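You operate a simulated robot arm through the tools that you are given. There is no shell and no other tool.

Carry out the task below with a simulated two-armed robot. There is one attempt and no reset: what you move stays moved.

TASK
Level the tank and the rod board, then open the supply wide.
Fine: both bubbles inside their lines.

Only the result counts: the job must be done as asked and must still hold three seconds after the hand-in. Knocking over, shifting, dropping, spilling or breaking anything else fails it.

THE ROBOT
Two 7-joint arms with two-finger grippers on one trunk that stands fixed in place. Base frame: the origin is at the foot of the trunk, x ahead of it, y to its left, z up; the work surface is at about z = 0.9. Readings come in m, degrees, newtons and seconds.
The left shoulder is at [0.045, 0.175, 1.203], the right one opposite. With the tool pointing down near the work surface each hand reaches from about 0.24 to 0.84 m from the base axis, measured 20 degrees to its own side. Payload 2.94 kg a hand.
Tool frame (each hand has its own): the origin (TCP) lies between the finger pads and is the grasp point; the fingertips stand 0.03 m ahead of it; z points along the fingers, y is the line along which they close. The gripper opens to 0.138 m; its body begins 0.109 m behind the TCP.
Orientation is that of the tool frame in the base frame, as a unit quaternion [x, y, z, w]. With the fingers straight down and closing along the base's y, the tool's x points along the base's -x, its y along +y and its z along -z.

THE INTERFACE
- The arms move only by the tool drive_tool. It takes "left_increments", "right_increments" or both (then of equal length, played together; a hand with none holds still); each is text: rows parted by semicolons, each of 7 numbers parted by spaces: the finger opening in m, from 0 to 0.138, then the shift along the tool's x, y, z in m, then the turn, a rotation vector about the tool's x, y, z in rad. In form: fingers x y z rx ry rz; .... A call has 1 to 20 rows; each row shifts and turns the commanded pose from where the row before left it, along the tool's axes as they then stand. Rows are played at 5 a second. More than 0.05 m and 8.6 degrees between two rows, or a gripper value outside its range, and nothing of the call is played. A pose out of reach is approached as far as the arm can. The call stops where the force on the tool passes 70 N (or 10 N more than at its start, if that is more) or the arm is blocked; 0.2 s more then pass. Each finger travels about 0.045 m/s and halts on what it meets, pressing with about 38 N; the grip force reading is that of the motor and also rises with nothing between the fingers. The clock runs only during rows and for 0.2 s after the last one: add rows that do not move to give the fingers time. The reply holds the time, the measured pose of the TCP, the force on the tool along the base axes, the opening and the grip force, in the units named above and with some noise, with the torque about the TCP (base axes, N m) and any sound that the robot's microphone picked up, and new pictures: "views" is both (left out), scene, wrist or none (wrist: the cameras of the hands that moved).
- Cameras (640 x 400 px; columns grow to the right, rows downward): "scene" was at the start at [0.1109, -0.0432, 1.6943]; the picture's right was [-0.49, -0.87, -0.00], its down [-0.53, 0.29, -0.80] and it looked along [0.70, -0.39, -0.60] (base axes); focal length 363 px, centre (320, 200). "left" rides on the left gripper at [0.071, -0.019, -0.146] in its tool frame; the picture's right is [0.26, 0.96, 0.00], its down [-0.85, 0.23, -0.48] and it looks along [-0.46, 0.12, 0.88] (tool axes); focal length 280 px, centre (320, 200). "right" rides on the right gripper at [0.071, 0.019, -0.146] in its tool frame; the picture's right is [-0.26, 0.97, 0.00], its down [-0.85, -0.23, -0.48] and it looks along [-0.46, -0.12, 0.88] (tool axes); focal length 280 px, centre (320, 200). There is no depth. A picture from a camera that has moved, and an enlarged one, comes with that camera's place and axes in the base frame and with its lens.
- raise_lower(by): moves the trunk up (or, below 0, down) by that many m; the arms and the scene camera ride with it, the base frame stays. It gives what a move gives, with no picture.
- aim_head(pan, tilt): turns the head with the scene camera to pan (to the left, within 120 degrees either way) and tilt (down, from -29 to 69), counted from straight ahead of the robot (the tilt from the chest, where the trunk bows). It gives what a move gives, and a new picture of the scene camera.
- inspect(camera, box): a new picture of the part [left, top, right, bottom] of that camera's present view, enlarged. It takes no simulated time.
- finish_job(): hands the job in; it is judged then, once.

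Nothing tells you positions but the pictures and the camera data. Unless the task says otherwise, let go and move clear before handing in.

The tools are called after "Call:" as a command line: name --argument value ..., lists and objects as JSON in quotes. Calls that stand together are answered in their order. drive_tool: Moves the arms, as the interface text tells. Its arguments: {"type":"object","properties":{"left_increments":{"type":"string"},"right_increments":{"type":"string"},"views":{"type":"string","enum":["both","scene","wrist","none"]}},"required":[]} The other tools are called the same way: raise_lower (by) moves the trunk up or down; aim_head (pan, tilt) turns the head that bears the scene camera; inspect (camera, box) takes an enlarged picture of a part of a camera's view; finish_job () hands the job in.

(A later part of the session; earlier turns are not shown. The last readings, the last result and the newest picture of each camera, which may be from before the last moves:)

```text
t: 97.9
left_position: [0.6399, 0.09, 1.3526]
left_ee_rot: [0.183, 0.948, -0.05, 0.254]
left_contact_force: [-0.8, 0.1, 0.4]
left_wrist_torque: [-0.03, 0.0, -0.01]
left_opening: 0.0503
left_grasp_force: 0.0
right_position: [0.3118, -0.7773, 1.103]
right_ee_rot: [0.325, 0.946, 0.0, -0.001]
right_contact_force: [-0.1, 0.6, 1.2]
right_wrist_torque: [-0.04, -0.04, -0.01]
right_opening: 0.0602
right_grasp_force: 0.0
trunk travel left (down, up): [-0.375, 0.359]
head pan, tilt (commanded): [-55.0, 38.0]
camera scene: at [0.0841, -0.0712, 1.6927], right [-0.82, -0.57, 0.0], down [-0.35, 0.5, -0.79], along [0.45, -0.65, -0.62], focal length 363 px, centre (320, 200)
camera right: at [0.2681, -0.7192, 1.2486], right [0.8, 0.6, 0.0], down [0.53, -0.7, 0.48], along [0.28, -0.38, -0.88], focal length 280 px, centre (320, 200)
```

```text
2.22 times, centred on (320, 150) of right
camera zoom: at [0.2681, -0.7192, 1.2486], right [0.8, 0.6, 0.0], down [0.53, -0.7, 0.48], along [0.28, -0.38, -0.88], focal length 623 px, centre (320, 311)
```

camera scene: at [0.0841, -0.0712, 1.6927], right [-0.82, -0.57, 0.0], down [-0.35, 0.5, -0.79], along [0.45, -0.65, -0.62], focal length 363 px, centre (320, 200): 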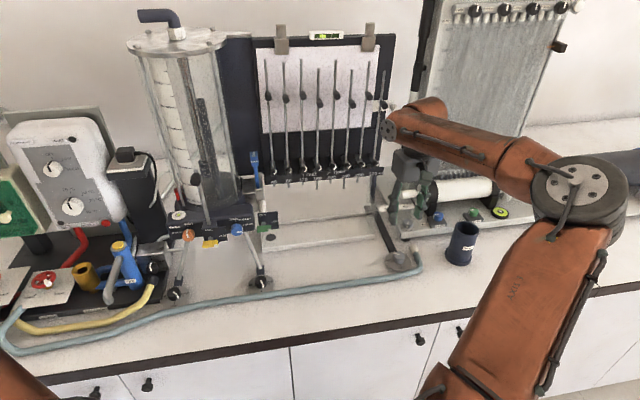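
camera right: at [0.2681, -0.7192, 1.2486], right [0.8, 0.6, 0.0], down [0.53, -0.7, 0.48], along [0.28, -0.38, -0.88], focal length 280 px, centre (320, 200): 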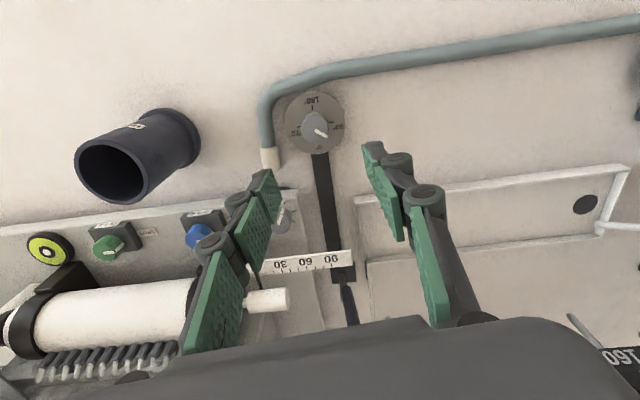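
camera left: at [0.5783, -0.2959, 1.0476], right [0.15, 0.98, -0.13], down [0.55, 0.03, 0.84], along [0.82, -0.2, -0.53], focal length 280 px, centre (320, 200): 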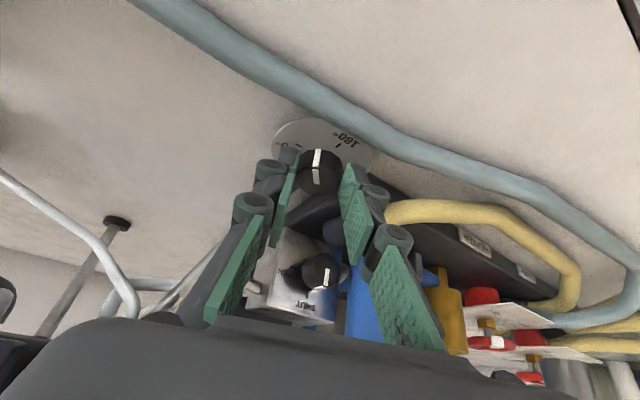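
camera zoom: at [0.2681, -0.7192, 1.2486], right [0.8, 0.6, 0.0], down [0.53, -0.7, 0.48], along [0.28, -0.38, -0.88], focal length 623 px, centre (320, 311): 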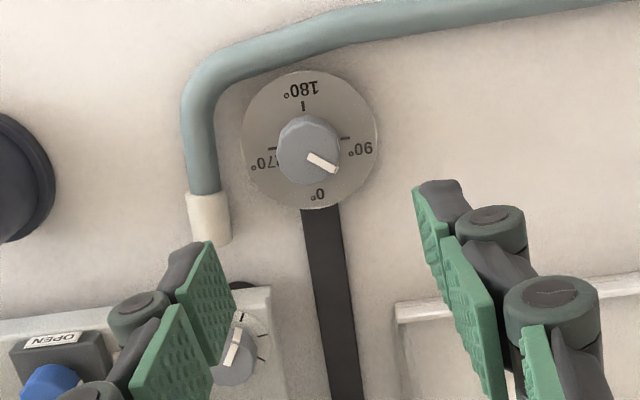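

Call:
drive_tool --right_increments "0.06 -0.003 -0.007 0.03 0 0 0;0.06 0 0 0.035 0 0 0;0.06 0 0 0.035 0 0 0;0.06 0 0 0 0 0 0" --views "wrist"

Call:
inspect --camera "right" --box '[220, 90, 420, 240]'

Call:
inspect --camera "scene" --box '[360, 180, 460, 280]'

```text
t: 98.9
left_position: [0.6397, 0.0891, 1.3527]
left_ee_rot: [0.181, 0.948, -0.049, 0.255]
left_contact_force: [-0.8, 0.4, 0.4]
left_wrist_torque: [0.0, 0.02, -0.02]
left_opening: 0.05
left_grasp_force: 0.2
right_position: [0.31, -0.7835, 1.0028]
right_ee_rot: [0.325, 0.946, 0.0, 0.0]
right_contact_force: [-0.2, 0.7, -0.3]
right_wrist_torque: [0.01, -0.02, 0.0]
right_opening: 0.0604
right_grasp_force: 0.0
trunk travel left (down, up): [-0.375, 0.359]
head pan, tilt (commanded): [-55.0, 38.0]
camera right: at [0.2669, -0.725, 1.1482], right [0.8, 0.6, 0.0], down [0.53, -0.7, 0.48], along [0.28, -0.38, -0.88], focal length 280 px, centre (320, 200)
```

right: 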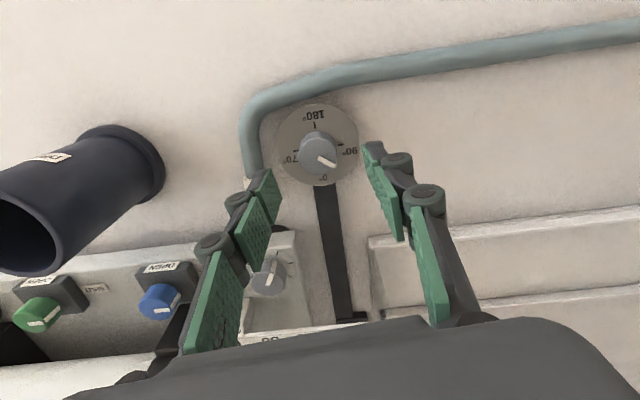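

```text
2.67 times, centred on (320, 165) of right
camera zoom: at [0.2669, -0.725, 1.1482], right [0.8, 0.6, 0.0], down [0.53, -0.7, 0.48], along [0.28, -0.38, -0.88], focal length 748 px, centre (320, 293)
```

zoom: 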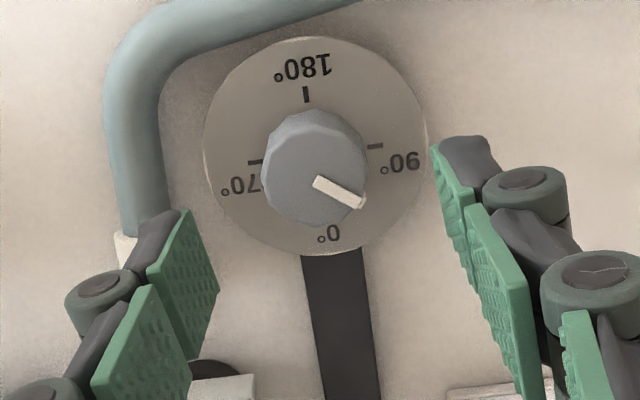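

```text
4.00 times, centred on (410, 230) of scene
camera zoom: at [0.0842, -0.0719, 1.6926], right [-0.82, -0.57, 0.0], down [-0.35, 0.5, -0.79], along [0.45, -0.65, -0.62], focal length 1451 px, centre (-40, 80)
```

zoom: 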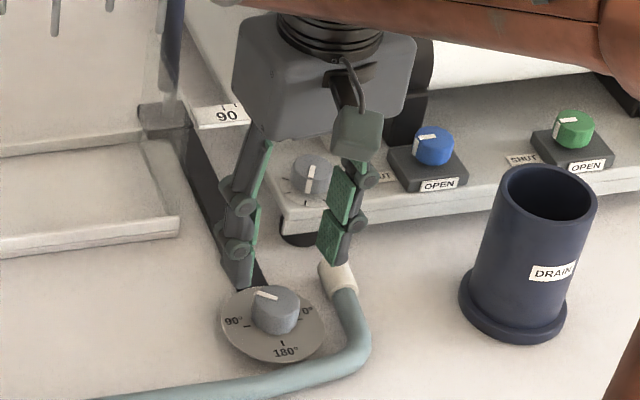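

The knob is nearly centred, and the hose's white tip lies beside it. I'll narrow the fingers to 0.044 m so they stay inside the hose's loop, then descend.

Call:
drive_tool --right_increments "0.05 -0.001 -0.0017 0.01 0 0 0;0.044 0 0 0.015 0 0 0;0.044 0 0 0.01 0 0 0;0.044 0 0 0 0 0 0" --views "wrist"

Call:
inspect --camera "right" --box '[220, 90, 420, 240]'

Call:
inspect --camera "scene" --box '[370, 210, 440, 280]'

```text
t: 99.9
left_position: [0.6405, 0.0888, 1.3526]
left_ee_rot: [0.182, 0.949, -0.049, 0.254]
left_contact_force: [0.4, -0.1, -0.3]
left_wrist_torque: [0.05, -0.02, -0.01]
left_opening: 0.05
left_grasp_force: 0.1
right_position: [0.3107, -0.7863, 0.9673]
right_ee_rot: [0.325, 0.946, 0.0, 0.0]
right_contact_force: [0.0, 0.1, -0.5]
right_wrist_torque: [0.01, 0.04, 0.0]
right_opening: 0.0437
right_grasp_force: 0.1
trunk travel left (down, up): [-0.375, 0.359]
head pan, tilt (commanded): [-55.0, 38.0]
camera right: at [0.2673, -0.7287, 1.1127], right [0.8, 0.6, 0.0], down [0.53, -0.7, 0.47], along [0.28, -0.38, -0.88], focal length 280 px, centre (320, 200)
```

right: 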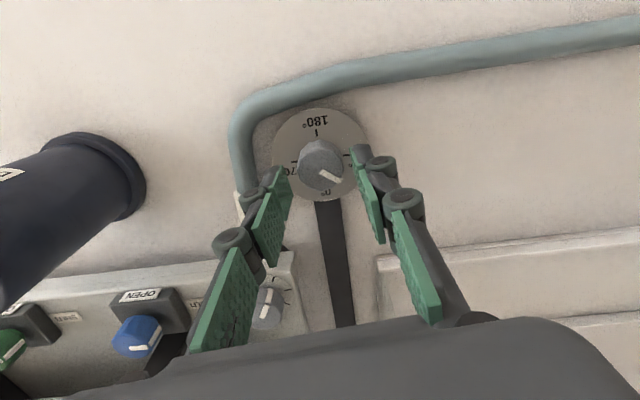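

```text
2.67 times, centred on (320, 165) of right
camera zoom: at [0.2673, -0.7287, 1.1127], right [0.8, 0.6, 0.0], down [0.53, -0.7, 0.47], along [0.28, -0.38, -0.88], focal length 748 px, centre (320, 293)
```

zoom: 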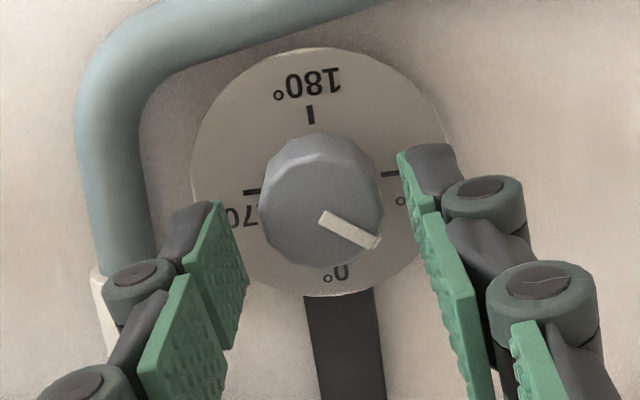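

```text
5.71 times, centred on (405, 245) of scene
camera zoom: at [0.0845, -0.0724, 1.6926], right [-0.82, -0.57, 0.0], down [-0.35, 0.5, -0.79], along [0.45, -0.64, -0.62], focal length 2073 px, centre (-166, -57)
```

zoom: 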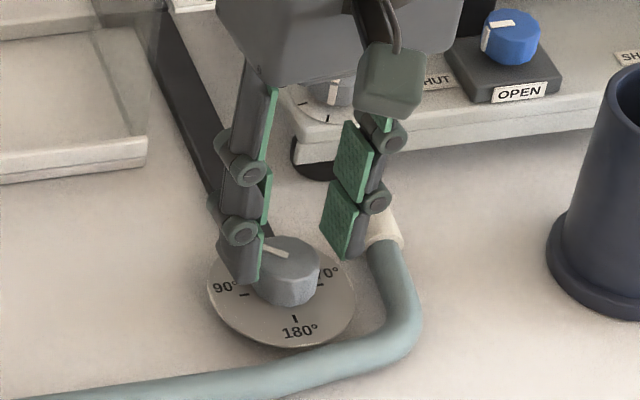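

Good. Down one more centimetre, grip, and try 30° counter-clockwise, which raised the foot on the tank, while watching the board's level.

Call:
drive_tool --right_increments "0.044 0 0 0.01 0 0 0;0.044 0 0 0 0 0 0;0.02 0 0 0 0 0 0;0.02 0 0 0 0 0 0;0.02 0 0 0 0 0 0" --views "wrist"

Call:
inspect --camera "right" --box '[220, 90, 420, 240]'

Call:
inspect --camera "scene" --box '[300, 22, 350, 48]'

```text
t: 101.1
left_position: [0.64, 0.0886, 1.3531]
left_ee_rot: [0.182, 0.949, -0.049, 0.254]
left_contact_force: [0.0, -0.4, 0.8]
left_wrist_torque: [0.05, -0.03, 0.02]
left_opening: 0.05
left_grasp_force: 0.0
right_position: [0.3119, -0.7863, 0.9568]
right_ee_rot: [0.326, 0.945, 0.001, -0.001]
right_contact_force: [1.7, 4.7, -1.1]
right_wrist_torque: [0.12, -0.23, -0.03]
right_opening: 0.0303
right_grasp_force: 45.4
trunk travel left (down, up): [-0.375, 0.359]
head pan, tilt (commanded): [-55.0, 38.0]
camera right: at [0.2676, -0.7286, 1.103], right [0.8, 0.6, 0.0], down [0.53, -0.71, 0.47], along [0.28, -0.38, -0.88], focal length 280 px, centre (320, 200)
```

right: 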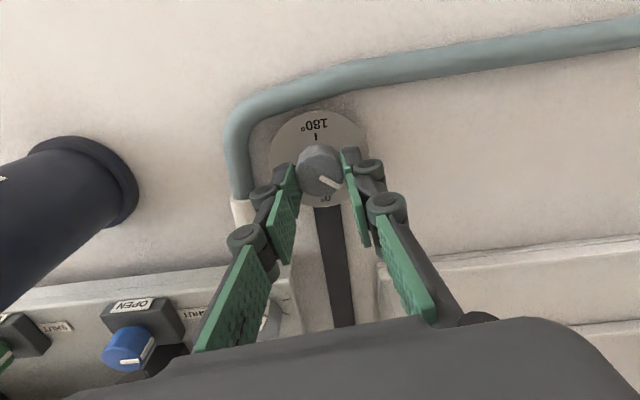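

```text
2.67 times, centred on (320, 165) of right
camera zoom: at [0.2676, -0.7286, 1.103], right [0.8, 0.6, 0.0], down [0.53, -0.71, 0.47], along [0.28, -0.38, -0.88], focal length 748 px, centre (320, 293)
```

zoom: 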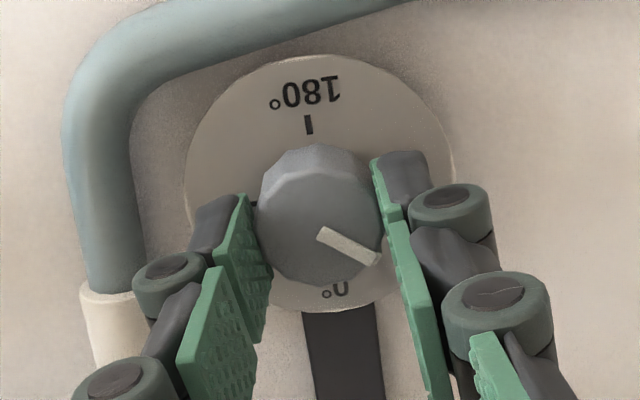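

```text
12.80 times, centred on (325, 35) of scene
camera zoom: at [0.0848, -0.0719, 1.6926], right [-0.82, -0.57, 0.0], down [-0.35, 0.5, -0.79], along [0.45, -0.64, -0.62], focal length 4644 px, centre (256, 2312)
```

zoom: 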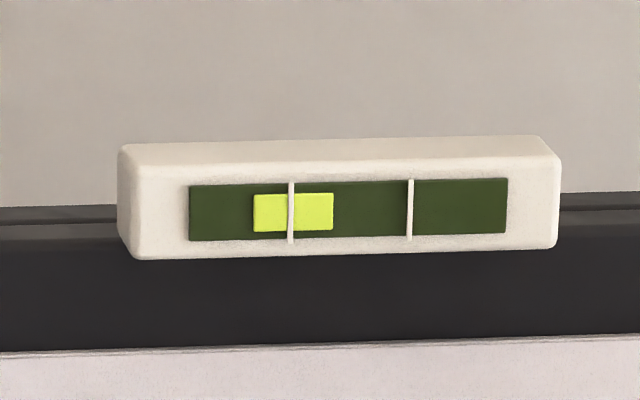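

Call:
drive_tool --right_increments "0.02 0 0 0 0 0 -0.131;0.02 0 0 0 0 0 -0.131;0.02 0 0 0 0 0 -0.131;0.02 0 0 0 0 0 -0.131;0.02 0 0 0 0 0 0" --views "wrist"

Call:
inspect --camera "right" --box '[220, 90, 420, 240]'

Call:
inspect --camera "scene" --box '[300, 22, 350, 48]'

```text
t: 102.3
left_position: [0.6421, 0.0903, 1.3524]
left_ee_rot: [0.182, 0.949, -0.05, 0.253]
left_contact_force: [0.5, 0.5, 0.1]
left_wrist_torque: [0.04, 0.02, -0.03]
left_opening: 0.0501
left_grasp_force: 0.0
right_position: [0.3108, -0.7867, 0.9574]
right_ee_rot: [0.069, 0.998, 0.0, 0.001]
right_contact_force: [11.2, 9.5, 0.7]
right_wrist_torque: [0.25, -0.19, 0.0]
right_opening: 0.0308
right_grasp_force: 44.9
trunk travel left (down, up): [-0.375, 0.359]
head pan, tilt (commanded): [-55.0, 38.0]
camera right: at [0.2438, -0.7582, 1.1027], right [0.39, 0.92, 0.0], down [0.81, -0.34, 0.48], along [0.44, -0.19, -0.88], focal length 280 px, centre (320, 200)
```

right: 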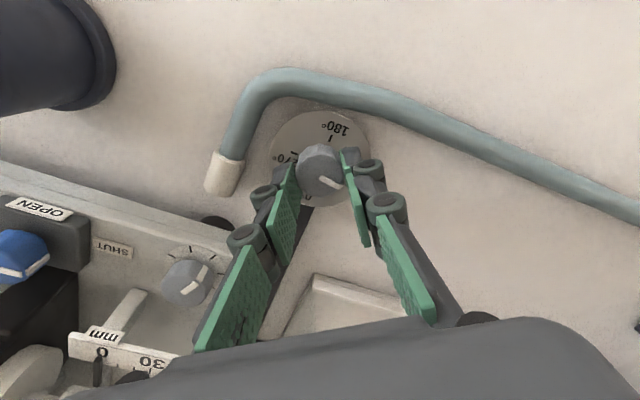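

```text
2.67 times, centred on (320, 165) of right
camera zoom: at [0.2438, -0.7582, 1.1027], right [0.39, 0.92, 0.0], down [0.81, -0.34, 0.48], along [0.44, -0.19, -0.88], focal length 748 px, centre (320, 293)
```

zoom: 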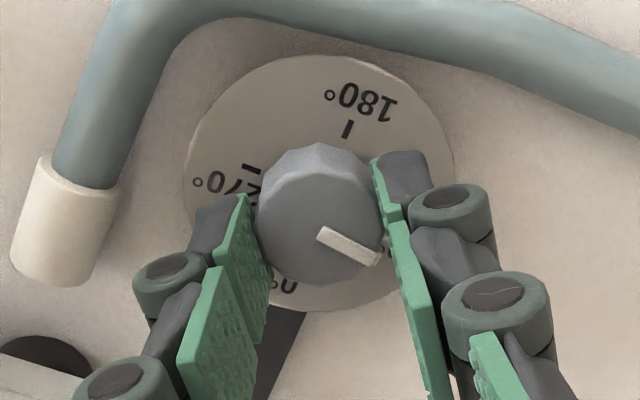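

```text
12.80 times, centred on (325, 35) of scene
camera zoom: at [0.0862, -0.0708, 1.6926], right [-0.82, -0.57, 0.0], down [-0.35, 0.5, -0.79], along [0.45, -0.65, -0.62], focal length 4644 px, centre (256, 2312)
```

zoom: 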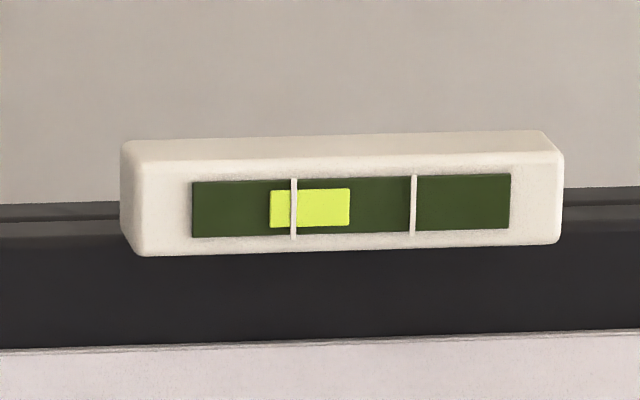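

The bubble moved right by about a quarter of what's needed, so counter-clockwise is right and about 97° more is required. I'll relax the grip to shed the side force, re-grip and continue.

Call:
drive_tool --right_increments "0.044 0 0 0 0 0 0;0.044 0 0 0 0 0 0;0.02 0 0 0 0 0 0;0.02 0 0 0 0 0 0;0.02 0 0 0 0 0 0;0.02 0 0 0 0 0 -0.145;0.02 0 0 0 0 0 -0.145;0.02 0 0 0 0 0 -0.145;0.02 0 0 0 0 0 -0.145;0.02 0 0 0 0 0 -0.145;0.02 0 0 0 0 0 0" --views "wrist"

Call:
inspect --camera "right" --box '[220, 90, 420, 240]'

Call:
inspect --camera "scene" --box '[300, 22, 350, 48]'

```text
t: 104.7
left_position: [0.6406, 0.0897, 1.3524]
left_ee_rot: [0.182, 0.949, -0.049, 0.255]
left_contact_force: [-0.5, 0.8, -0.3]
left_wrist_torque: [-0.04, -0.01, -0.01]
left_opening: 0.0499
left_grasp_force: 0.1
right_position: [0.3098, -0.7871, 0.9566]
right_ee_rot: [-0.29, 0.957, 0.0, 0.0]
right_contact_force: [0.3, 9.7, -6.4]
right_wrist_torque: [-0.2, 0.67, 0.03]
right_opening: 0.0304
right_grasp_force: 44.9
trunk travel left (down, up): [-0.375, 0.359]
head pan, tilt (commanded): [-55.0, 38.0]
camera right: at [0.2406, -0.8108, 1.1023], right [-0.32, 0.95, 0.0], down [0.83, 0.28, 0.48], along [0.45, 0.15, -0.88], focal length 280 px, centre (320, 200)
```

right: 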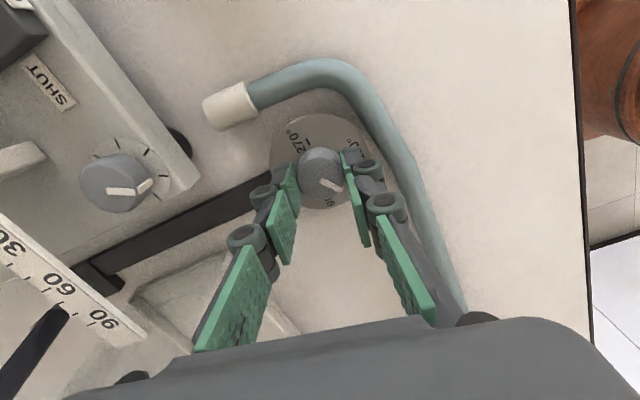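

```text
2.67 times, centred on (320, 165) of right
camera zoom: at [0.2406, -0.8108, 1.1023], right [-0.32, 0.95, 0.0], down [0.83, 0.28, 0.48], along [0.45, 0.15, -0.88], focal length 748 px, centre (320, 293)
```

zoom: 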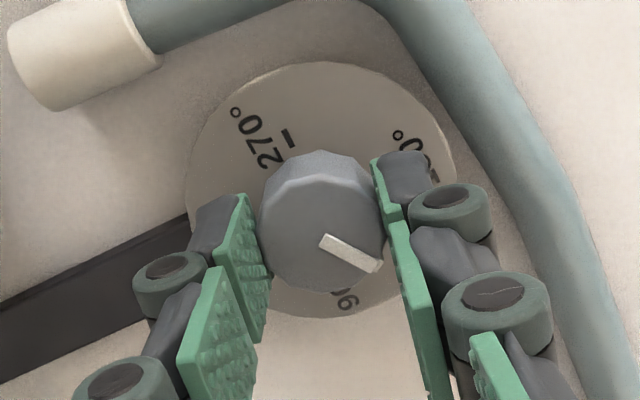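

```text
12.80 times, centred on (325, 35) of scene
camera zoom: at [0.0849, -0.0717, 1.6925], right [-0.82, -0.57, 0.0], down [-0.35, 0.5, -0.79], along [0.45, -0.65, -0.62], focal length 4644 px, centre (256, 2312)
```

zoom: 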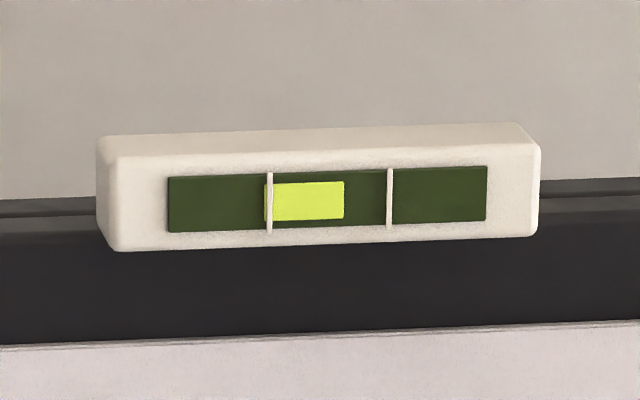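

The rate is steady at about 13 px per 30°, so about 59° more is needed. I'll release, lift 2 cm, swing back 83° and re-grip.

Call:
drive_tool --right_increments "0.044 0 0 0 0 0 0;0.044 0 0 0 0 0 0;0.044 0 0 -0.02 0 0 0;0.044 0 0 0 0 0 0.145;0.044 0 0 0 0 0 0.145;0.044 0 0 0 0 0 0.145;0.044 0 0 0 0 0 0.145;0.044 0 0 0 0 0 0.145;0.044 0 0 0 0 0 0.145;0.044 0 0 0 0 0 0.145;0.044 0 0 0 0 0 0.145;0.044 0 0 0 0 0 0.145;0.044 0 0 0 0 0 0.145;0.044 0 0 0 0 0 0" --views "wrist"

Call:
inspect --camera "right" --box '[220, 90, 420, 240]'

Call:
inspect --camera "scene" --box '[300, 22, 350, 48]'

```text
t: 107.7
left_position: [0.6402, 0.0899, 1.3541]
left_ee_rot: [0.182, 0.949, -0.049, 0.254]
left_contact_force: [-0.5, 0.5, -0.6]
left_wrist_torque: [0.02, 0.04, 0.01]
left_opening: 0.05
left_grasp_force: 0.2
right_position: [0.3084, -0.7884, 0.9769]
right_ee_rot: [0.42, 0.907, 0.0, -0.001]
right_contact_force: [1.1, -0.1, 0.2]
right_wrist_torque: [0.02, 0.03, -0.01]
right_opening: 0.0441
right_grasp_force: 0.1
trunk travel left (down, up): [-0.375, 0.359]
head pan, tilt (commanded): [-55.0, 38.0]
camera right: at [0.279, -0.7222, 1.1227], right [0.91, 0.42, 0.0], down [0.37, -0.8, 0.47], along [0.2, -0.43, -0.88], focal length 280 px, centre (320, 200)
```

right: 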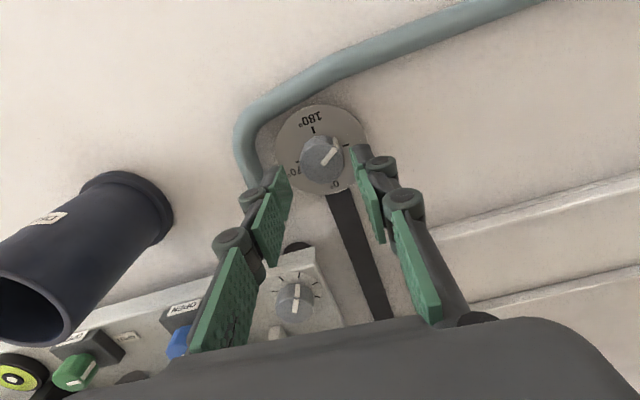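

```text
2.67 times, centred on (320, 165) of right
camera zoom: at [0.279, -0.7222, 1.1227], right [0.91, 0.42, 0.0], down [0.37, -0.8, 0.47], along [0.2, -0.43, -0.88], focal length 748 px, centre (320, 293)
```

zoom: 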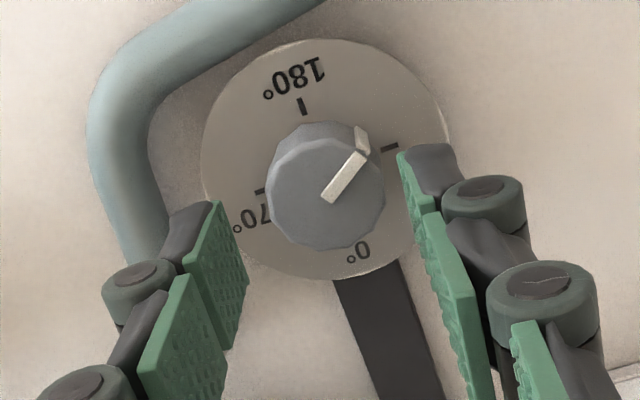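

```text
12.80 times, centred on (325, 35) of scene
camera zoom: at [0.0845, -0.0723, 1.6926], right [-0.82, -0.57, 0.0], down [-0.35, 0.5, -0.79], along [0.45, -0.64, -0.62], focal length 4644 px, centre (256, 2312)
```

zoom: 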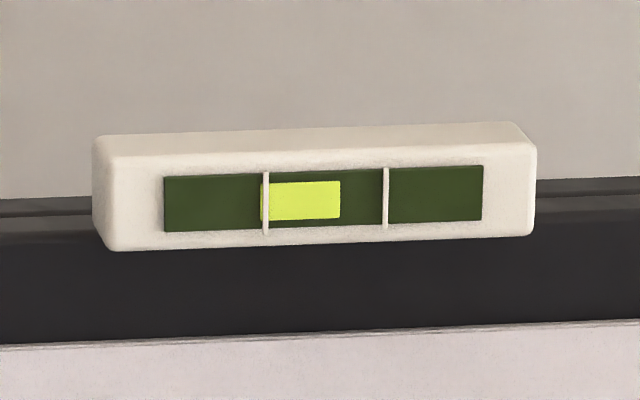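

The knob hasn't shifted and the offset is steady. I'll descend, grip, and turn 57° counter-clockwise.

Call:
drive_tool --right_increments "0.044 0 0.001 0.01 0 0 0;0.044 0 0 0.01 0 0 0;0.044 0 0 0 0 0 0;0.02 0 0 0 0 0 0;0.02 0 0 0 0 0 0;0.02 0 0 0 0 0 0;0.02 0 0 0 0 0 -0.142;0.02 0 0 0 0 0 -0.142;0.02 0 0 0 0 0 -0.142;0.02 0 0 0 0 0 -0.142;0.02 0 0 0 0 0 -0.142;0.02 0 0 0 0 0 -0.142;0.02 0 0 0 0 0 -0.142;0.02 0 0 0 0 0 0" --views "wrist"

Call:
inspect --camera "right" --box '[220, 90, 420, 240]'

Call:
inspect --camera "scene" --box '[300, 22, 350, 48]'

```text
t: 110.7
left_position: [0.6411, 0.0895, 1.3518]
left_ee_rot: [0.182, 0.949, -0.048, 0.254]
left_contact_force: [0.1, 0.3, 0.1]
left_wrist_torque: [0.03, -0.02, 0.02]
left_opening: 0.0498
left_grasp_force: 0.1
right_position: [0.3118, -0.7856, 0.9556]
right_ee_rot: [-0.067, 0.998, 0.001, 0.001]
right_contact_force: [9.4, 6.3, -8.9]
right_wrist_torque: [0.21, -0.48, 0.04]
right_opening: 0.0309
right_grasp_force: 44.7
trunk travel left (down, up): [-0.375, 0.359]
head pan, tilt (commanded): [-55.0, 38.0]
camera right: at [0.2399, -0.7774, 1.1018], right [0.13, 0.99, 0.0], down [0.87, -0.12, 0.47], along [0.47, -0.06, -0.88], focal length 280 px, centre (320, 200)
```

right: 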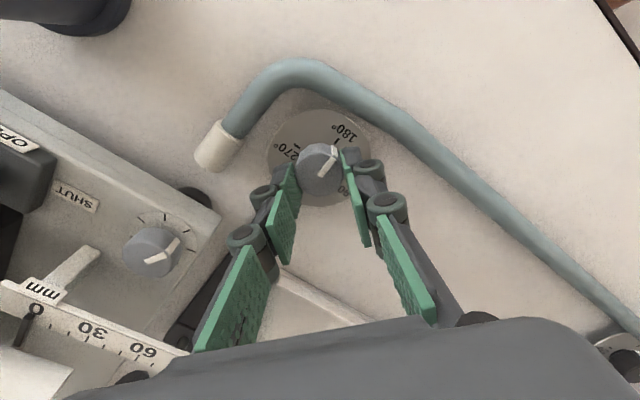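

```text
2.67 times, centred on (320, 165) of right
camera zoom: at [0.2399, -0.7774, 1.1018], right [0.13, 0.99, 0.0], down [0.87, -0.12, 0.47], along [0.47, -0.06, -0.88], focal length 748 px, centre (320, 293)
```

zoom: 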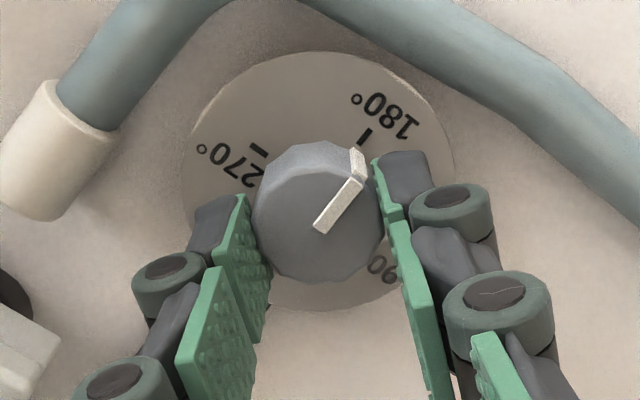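

```text
12.80 times, centred on (325, 35) of scene
camera zoom: at [0.0865, -0.0728, 1.6924], right [-0.82, -0.57, 0.0], down [-0.35, 0.5, -0.79], along [0.45, -0.64, -0.62], focal length 4644 px, centre (256, 2312)
```

zoom: 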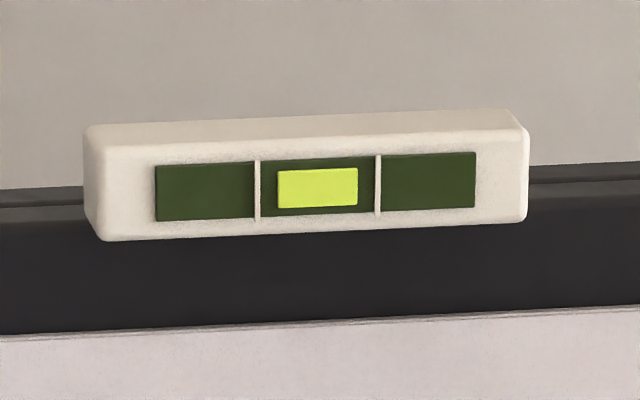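

The board's bubble is dead centre between its lines. I'll release, lift straight up and confirm both levels.

Call:
drive_tool --right_increments "0.044 0 0 0 0 0 0;0.05 0 0 0 0 0 0;0.05 0 0 -0.02 0 0 0;0.05 0 0 -0.04 0 0 0;0.05 0 0 -0.04 0 0 0;0.05 0 0 -0.04 0 0 0;0.05 0 0 -0.04 0 0 0;0.05 0 0 0 0 0 0" --views "scene"

Call:
inspect --camera "scene" --box '[300, 22, 350, 48]'

Call:
inspect --camera "scene" --box '[165, 205, 195, 225]'

Call:
inspect --camera "scene" --box '[100, 220, 220, 310]'

```text
t: 112.5
left_position: [0.6413, 0.0877, 1.3522]
left_ee_rot: [0.182, 0.949, -0.049, 0.253]
left_contact_force: [0.3, 0.4, 0.1]
left_wrist_torque: [0.01, 0.01, 0.03]
left_opening: 0.0499
left_grasp_force: 0.0
right_position: [0.3104, -0.7881, 1.1354]
right_ee_rot: [-0.064, 0.998, 0.0, 0.0]
right_contact_force: [0.2, -0.1, -0.3]
right_wrist_torque: [-0.02, 0.0, -0.03]
right_opening: 0.05
right_grasp_force: 0.1
trunk travel left (down, up): [-0.375, 0.359]
head pan, tilt (commanded): [-55.0, 38.0]
camera scene: at [0.0849, -0.0728, 1.6925], right [-0.82, -0.57, 0.0], down [-0.35, 0.51, -0.79], along [0.45, -0.64, -0.62], focal length 363 px, centre (320, 200)
```

scene: 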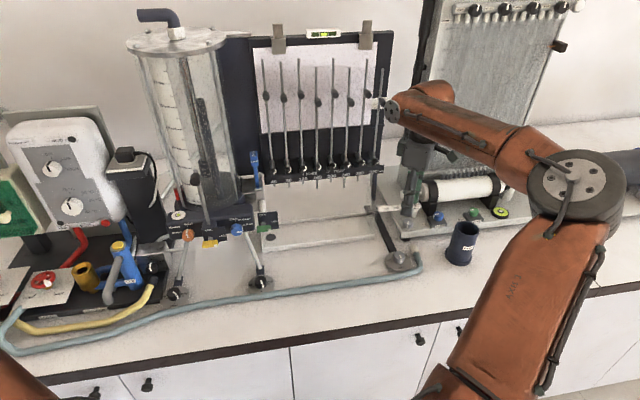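

```text
12.80 times, centred on (325, 35) of scene
camera zoom: at [0.0849, -0.0728, 1.6925], right [-0.82, -0.57, 0.0], down [-0.35, 0.51, -0.79], along [0.45, -0.64, -0.62], focal length 4644 px, centre (256, 2312)
```

zoom: 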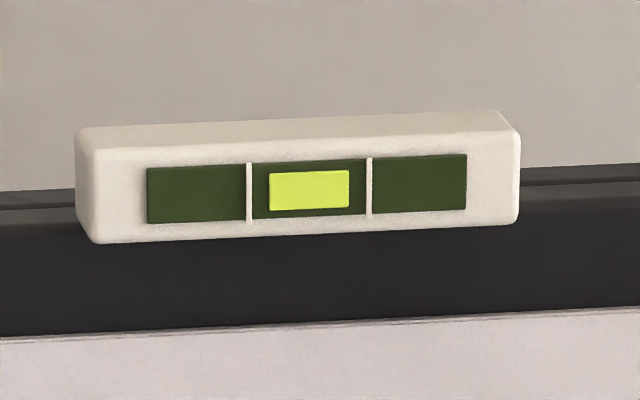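

```text
16.00 times, centred on (180, 215) of scene
camera zoom: at [0.0849, -0.0728, 1.6925], right [-0.82, -0.57, 0.0], down [-0.35, 0.51, -0.79], along [0.45, -0.64, -0.62], focal length 5805 px, centre (2560, -40)
```

zoom: 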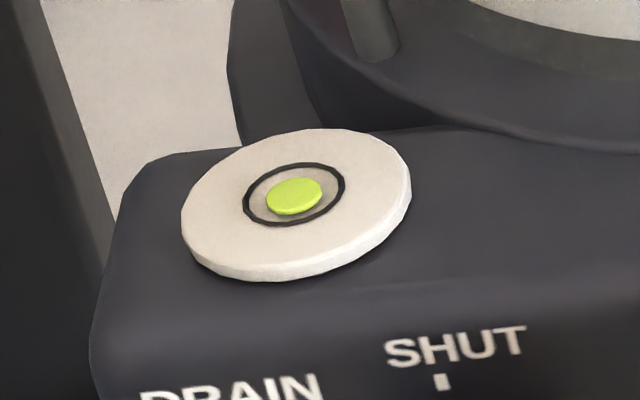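

```text
4.44 times, centred on (160, 265) of scene
camera zoom: at [0.0849, -0.0728, 1.6925], right [-0.82, -0.57, 0.0], down [-0.35, 0.51, -0.79], along [0.45, -0.64, -0.62], focal length 1612 px, centre (1031, -89)
```

zoom: 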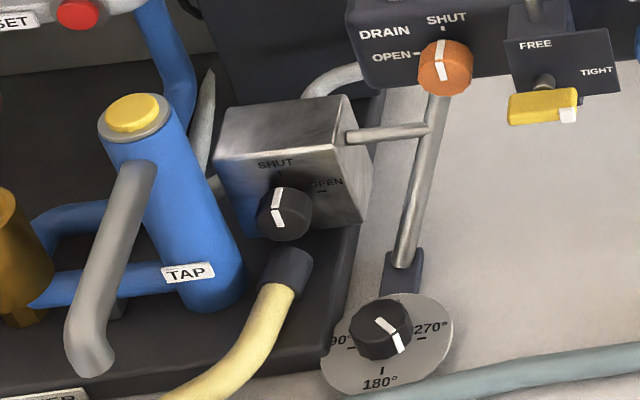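

Both levels hold with the hands off. Before opening anything I want to be sure which control is "the supply", so I'll use the left wrist camera to trace the yellow hose and read the remaining labels.

Call:
drive_tool --left_increments "0.05 0 0 0 0 0 0" --views "wrist"

Call:
aim_head --pan -10 --tilt 36

```text
t: 112.9
left_position: [0.6387, 0.0891, 1.3533]
left_ee_rot: [0.182, 0.948, -0.048, 0.255]
left_contact_force: [0.5, -0.3, -0.2]
left_wrist_torque: [0.01, -0.01, 0.01]
left_opening: 0.0502
left_grasp_force: 0.1
right_position: [0.3097, -0.7895, 1.1366]
right_ee_rot: [-0.065, 0.998, 0.0, 0.0]
right_contact_force: [0.0, 0.0, 0.8]
right_wrist_torque: [-0.01, -0.03, 0.0]
right_opening: 0.0503
right_grasp_force: 0.0
trunk travel left (down, up): [-0.375, 0.359]
head pan, tilt (commanded): [-55.0, 38.0]
camera left: at [0.5081, 0.1212, 1.4441], right [0.15, 0.98, -0.13], down [0.55, 0.03, 0.84], along [0.82, -0.19, -0.53], focal length 280 px, centre (320, 200)
```

left: 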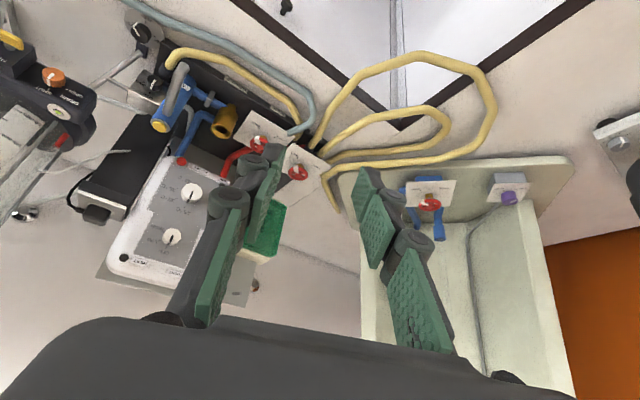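

```text
t: 114.0
left_position: [0.6402, 0.0887, 1.3535]
left_ee_rot: [0.182, 0.949, -0.048, 0.254]
left_contact_force: [0.5, -0.8, -0.8]
left_wrist_torque: [0.06, 0.0, 0.04]
left_opening: 0.0499
left_grasp_force: 0.1
right_position: [0.3095, -0.7879, 1.1366]
right_ee_rot: [-0.064, 0.998, 0.0, 0.0]
right_contact_force: [-0.2, 0.7, -0.5]
right_wrist_torque: [0.01, -0.02, 0.02]
right_opening: 0.0503
right_grasp_force: 0.1
trunk travel left (down, up): [-0.375, 0.359]
head pan, tilt (commanded): [-10.0, 36.0]
camera scene: at [0.1211, -0.0169, 1.6956], right [-0.17, -0.98, 0.0], down [-0.58, 0.1, -0.81], along [0.8, -0.14, -0.59], focal length 363 px, centre (320, 200)
```

scene: 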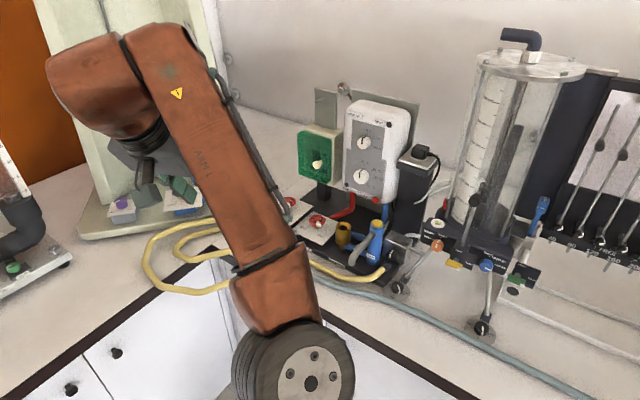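

Call:
inspect --camera "left" --box '[220, 40, 400, 220]'

Call:
inspect --camera "left" --box '[300, 100, 380, 180]'

Call:
inspect --camera "left" --box '[120, 20, 310, 160]'

Call:
inspect --camera "left" --box '[380, 150, 560, 270]'

Call:
inspect --camera "left" --box '[260, 140, 360, 220]'

```text
2.22 times, centred on (310, 130) of left
camera zoom: at [0.5082, 0.1211, 1.4441], right [0.15, 0.98, -0.13], down [0.55, 0.03, 0.84], along [0.82, -0.19, -0.53], focal length 623 px, centre (342, 356)
```

zoom: 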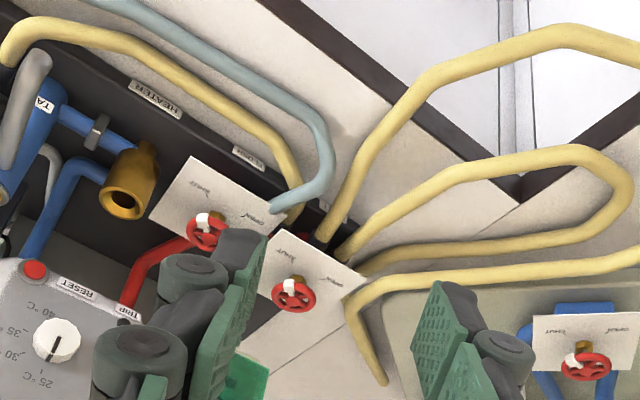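

```text
5.00 times, centred on (340, 140) of left
camera zoom: at [0.5082, 0.1211, 1.4441], right [0.15, 0.98, -0.13], down [0.55, 0.03, 0.84], along [0.82, -0.19, -0.53], focal length 1402 px, centre (220, 500)
```

zoom: 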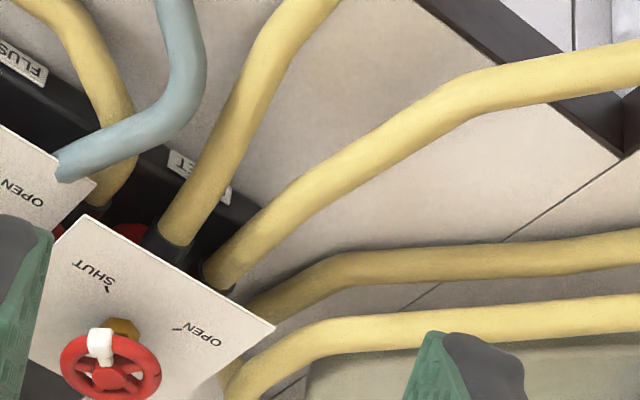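

```text
2.86 times, centred on (215, 90) of left
camera zoom: at [0.5082, 0.1211, 1.4441], right [0.15, 0.98, -0.13], down [0.55, 0.03, 0.84], along [0.82, -0.19, -0.53], focal length 801 px, centre (620, 514)
```

zoom: 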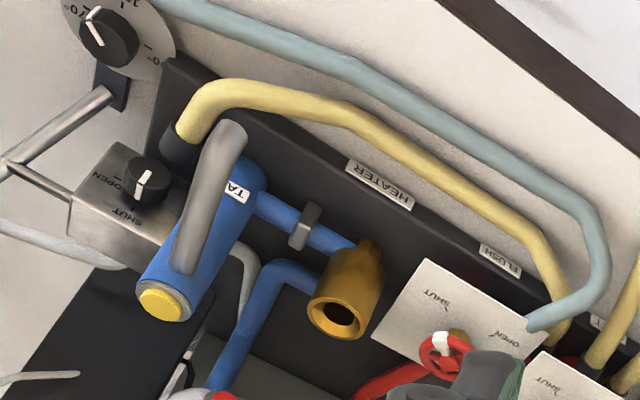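

```text
3.33 times, centred on (470, 210) of left
camera zoom: at [0.5082, 0.1211, 1.4441], right [0.15, 0.98, -0.13], down [0.55, 0.03, 0.84], along [0.82, -0.19, -0.53], focal length 935 px, centre (-180, 167)
```

zoom: 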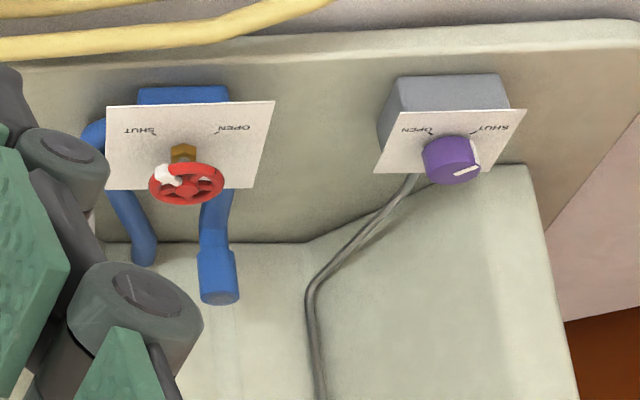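

```text
5.00 times, centred on (310, 180) of left
camera zoom: at [0.5082, 0.1211, 1.4441], right [0.15, 0.98, -0.13], down [0.55, 0.03, 0.84], along [0.82, -0.19, -0.53], focal length 1402 px, centre (370, 300)
```

zoom: 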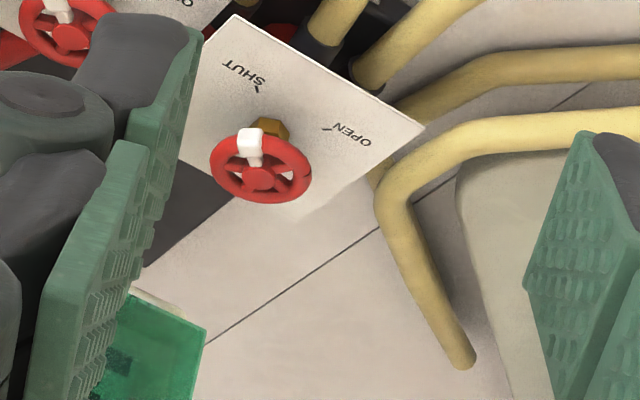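

Call:
inspect --camera "left" --box '[290, 110, 350, 160]'

Call:
inspect --camera "scene" --box '[270, 180, 410, 290]'

Call:
inspect --camera "scene" --box '[290, 60, 430, 170]'

```text
8.00 times, centred on (320, 135) of left
camera zoom: at [0.5082, 0.1211, 1.4441], right [0.15, 0.98, -0.13], down [0.55, 0.03, 0.84], along [0.82, -0.19, -0.53], focal length 2243 px, centre (320, 720)
```

zoom: 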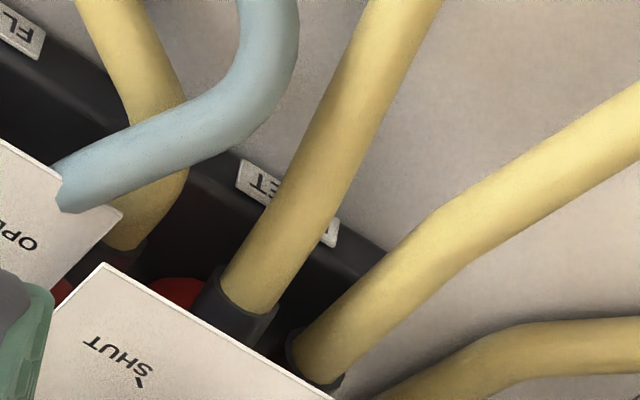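

```text
3.64 times, centred on (340, 235) of scene
camera zoom: at [0.1211, -0.0169, 1.6956], right [-0.17, -0.98, 0.0], down [-0.58, 0.1, -0.81], along [0.8, -0.14, -0.59], focal length 1319 px, centre (247, 73)
```

zoom: 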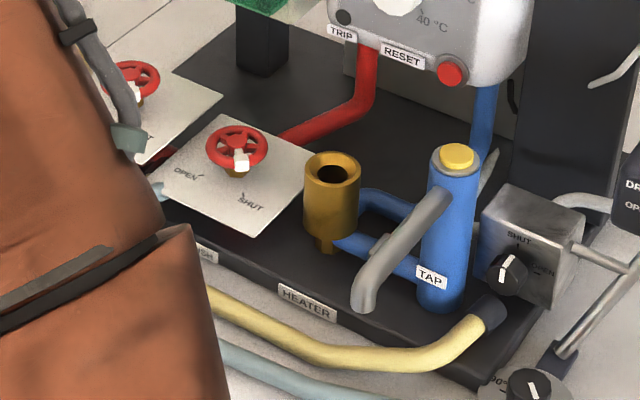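

```text
3.64 times, centred on (360, 115) of scene
camera zoom: at [0.1211, -0.0169, 1.6956], right [-0.17, -0.98, 0.0], down [-0.58, 0.1, -0.81], along [0.8, -0.14, -0.59], focal length 1319 px, centre (174, 509)
```

zoom: 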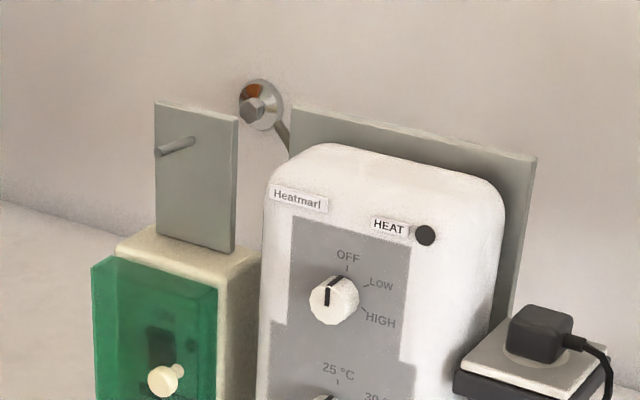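

The tank's own yellow inlet hose ends at the steel block with the SHUT/OPEN knob, so that knob is the tank's supply. It sits at about (0.808, -0.343, 0.972) facing the front, with the blue TAP column and spout close on its left. I'll lower the trunk, set the left hand to a 55° lean rolled 30° so it fits under the spout, and keep it well clear for now.

Call:
raise_lower --by -0.12

Call:
drive_tool --left_increments "0.05 0 0 0 0.067 0 0.116;0.05 0 0 0 0.067 0 0.116;0.045 0 0 0 0.067 0 0.116;0.04 0 0 0 0 -0.1453 0;0.04 0 0 0 0 -0.1453 0;0.036 0 0 0 0 -0.1453 0;0.036 0 0 0 0 0 0" --views "none"

```text
t: 115.5
left_position: [0.6395, 0.0889, 1.2337]
left_ee_rot: [0.182, 0.948, -0.049, 0.255]
left_contact_force: [0.0, 0.2, -0.2]
left_wrist_torque: [-0.02, -0.06, 0.03]
left_opening: 0.0493
left_grasp_force: 0.1
right_position: [0.3091, -0.7884, 1.0167]
right_ee_rot: [-0.065, 0.998, -0.001, 0.001]
right_contact_force: [0.0, -0.2, 0.6]
right_wrist_torque: [0.02, -0.03, 0.02]
right_opening: 0.0498
right_grasp_force: 0.0
trunk travel left (down, up): [-0.255, 0.479]
head pan, tilt (commanded): [-10.0, 36.0]
```

```text
t: 117.1
left_position: [0.6413, 0.089, 1.2327]
left_ee_rot: [0.337, 0.82, -0.175, 0.427]
left_contact_force: [0.6, 0.6, -0.2]
left_wrist_torque: [0.02, 0.01, 0.0]
left_opening: 0.0364
left_grasp_force: 0.1
right_position: [0.3104, -0.7883, 1.0159]
right_ee_rot: [-0.065, 0.998, 0.002, 0.0]
right_contact_force: [0.3, -0.5, 0.1]
right_wrist_torque: [0.03, -0.02, -0.02]
right_opening: 0.0499
right_grasp_force: 0.0
trunk travel left (down, up): [-0.255, 0.479]
head pan, tilt (commanded): [-10.0, 36.0]
```

Call:
drive_tool --left_increments "0.036 0 0 0 -0.0752 0 0.1073;0.036 0 0 0 -0.0752 0 0.1073;0.036 0 0 0 -0.0752 0 0.1073;0.036 0 0 0 -0.0752 0 0.1073;0.036 -0.01825 -0.0385 0.0184 0 0 0;0.036 -0.01825 -0.0385 0.0184 0 0 0;0.036 -0.01825 -0.0385 0.0184 0 0 0;0.036 -0.01825 -0.0385 0.0184 0 0 0;0.036 -0.01825 -0.0385 0.0184 0 0 0;0.036 -0.01825 -0.0385 0.0184 0 0 0;0.036 0 0 0 0 0 0" --views "both"

```text
t: 119.5
left_position: [0.7221, -0.0352, 1.2141]
left_ee_rot: [0.437, 0.747, 0.041, 0.5]
left_contact_force: [0.3, -0.7, -0.9]
left_wrist_torque: [0.01, -0.01, 0.0]
left_opening: 0.0358
left_grasp_force: 0.1
left hand out of reach, approached as far as the arm can: row 5, 6, 7, 8, 9, 10
right_position: [0.3114, -0.7868, 1.0171]
right_ee_rot: [-0.065, 0.998, 0.0, 0.001]
right_contact_force: [-0.1, 0.4, -0.2]
right_wrist_torque: [-0.02, -0.01, -0.02]
right_opening: 0.0502
right_grasp_force: 0.1
trunk travel left (down, up): [-0.255, 0.479]
head pan, tilt (commanded): [-10.0, 36.0]
camera scene: at [0.1924, -0.0161, 1.5731], right [-0.17, -0.98, 0.0], down [-0.58, 0.1, -0.81], along [0.8, -0.14, -0.59], focal length 363 px, centre (320, 200)
camera left: at [0.5869, 0.057, 1.2269], right [0.56, 0.78, 0.3], down [-0.13, -0.27, 0.95], along [0.82, -0.57, -0.05], focal length 280 px, centre (320, 200)
```

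scene: 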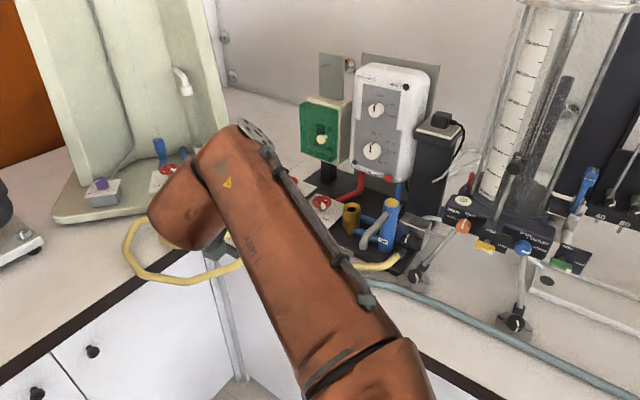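
left: 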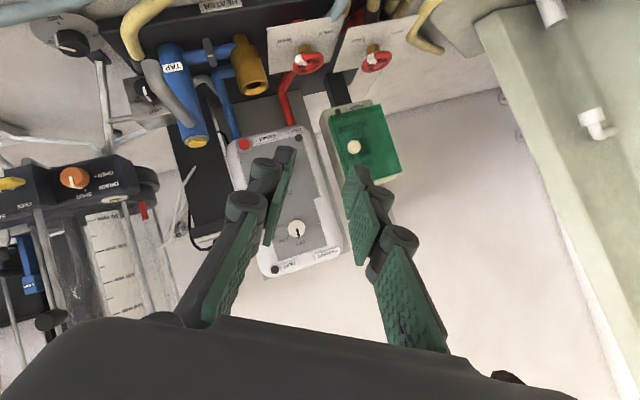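

The left arm has hit a joint limit and slid outward, though nothing is touched. I'll try lifting it to change the arm's posture before approaching again.

Call:
drive_tool --left_increments "0.036 0.0284 -0.02 0.0199 0 0 0;0.036 -0.0284 0.02 -0.0199 0 0 0;0.036 -0.0284 0.02 -0.0199 0 0 0;0.036 -0.0284 0.02 -0.0199 0 0 0;0.036 -0.0284 0.02 -0.0199 0 0 0;0.036 -0.0284 0.02 -0.0199 0 0 0" --views "none"

```text
t: 120.9
left_position: [0.7337, -0.0233, 1.381]
left_ee_rot: [0.437, 0.748, 0.042, 0.498]
left_contact_force: [0.2, 0.0, 0.4]
left_wrist_torque: [0.04, 0.0, 0.0]
left_opening: 0.0358
left_grasp_force: 0.1
left hand out of reach, approached as far as the arm can: row 1
right_position: [0.3109, -0.7871, 1.0172]
right_ee_rot: [-0.065, 0.998, 0.0, 0.0]
right_contact_force: [-0.3, 0.8, -0.5]
right_wrist_torque: [-0.03, 0.0, 0.0]
right_opening: 0.0503
right_grasp_force: 0.0
trunk travel left (down, up): [-0.255, 0.479]
head pan, tilt (commanded): [-10.0, 36.0]
```

Call:
drive_tool --left_increments "0.036 -0.0203 -0.0382 0.0173 0 0 0;0.036 -0.0203 -0.0382 0.0173 0 0 0;0.036 -0.0203 -0.0382 0.0173 0 0 0;0.036 -0.0203 -0.0382 0.0173 0 0 0;0.036 -0.0203 -0.0382 0.0173 0 0 0;0.036 -0.0203 -0.0382 0.0173 0 0 0;0.036 0 0 0 0 0 0" --views "both"

```text
t: 122.5
left_position: [0.7015, -0.2832, 1.3379]
left_ee_rot: [0.438, 0.747, 0.043, 0.499]
left_contact_force: [-0.2, 0.0, -0.1]
left_wrist_torque: [0.01, 0.01, 0.04]
left_opening: 0.036
left_grasp_force: 0.1
left hand out of reach, approached as far as the arm can: row 4, 5, 6
right_position: [0.3101, -0.7875, 1.0167]
right_ee_rot: [-0.065, 0.998, 0.002, 0.0]
right_contact_force: [-0.6, -0.1, 0.4]
right_wrist_torque: [0.01, -0.01, 0.01]
right_opening: 0.0498
right_grasp_force: 0.0
trunk travel left (down, up): [-0.255, 0.479]
head pan, tilt (commanded): [-10.0, 36.0]
camera scene: at [0.1921, -0.0184, 1.5732], right [-0.17, -0.98, 0.0], down [-0.58, 0.1, -0.81], along [0.8, -0.14, -0.59], focal length 363 px, centre (320, 200)
camera left: at [0.5671, -0.191, 1.3502], right [0.56, 0.78, 0.3], down [-0.13, -0.27, 0.95], along [0.82, -0.57, -0.05], focal length 280 px, centre (320, 200)
```

scene: 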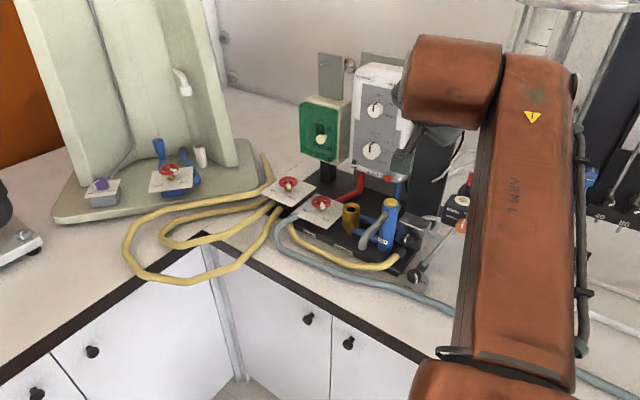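
left: 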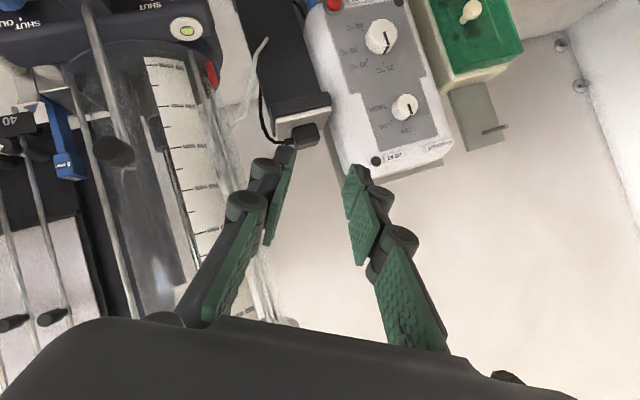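

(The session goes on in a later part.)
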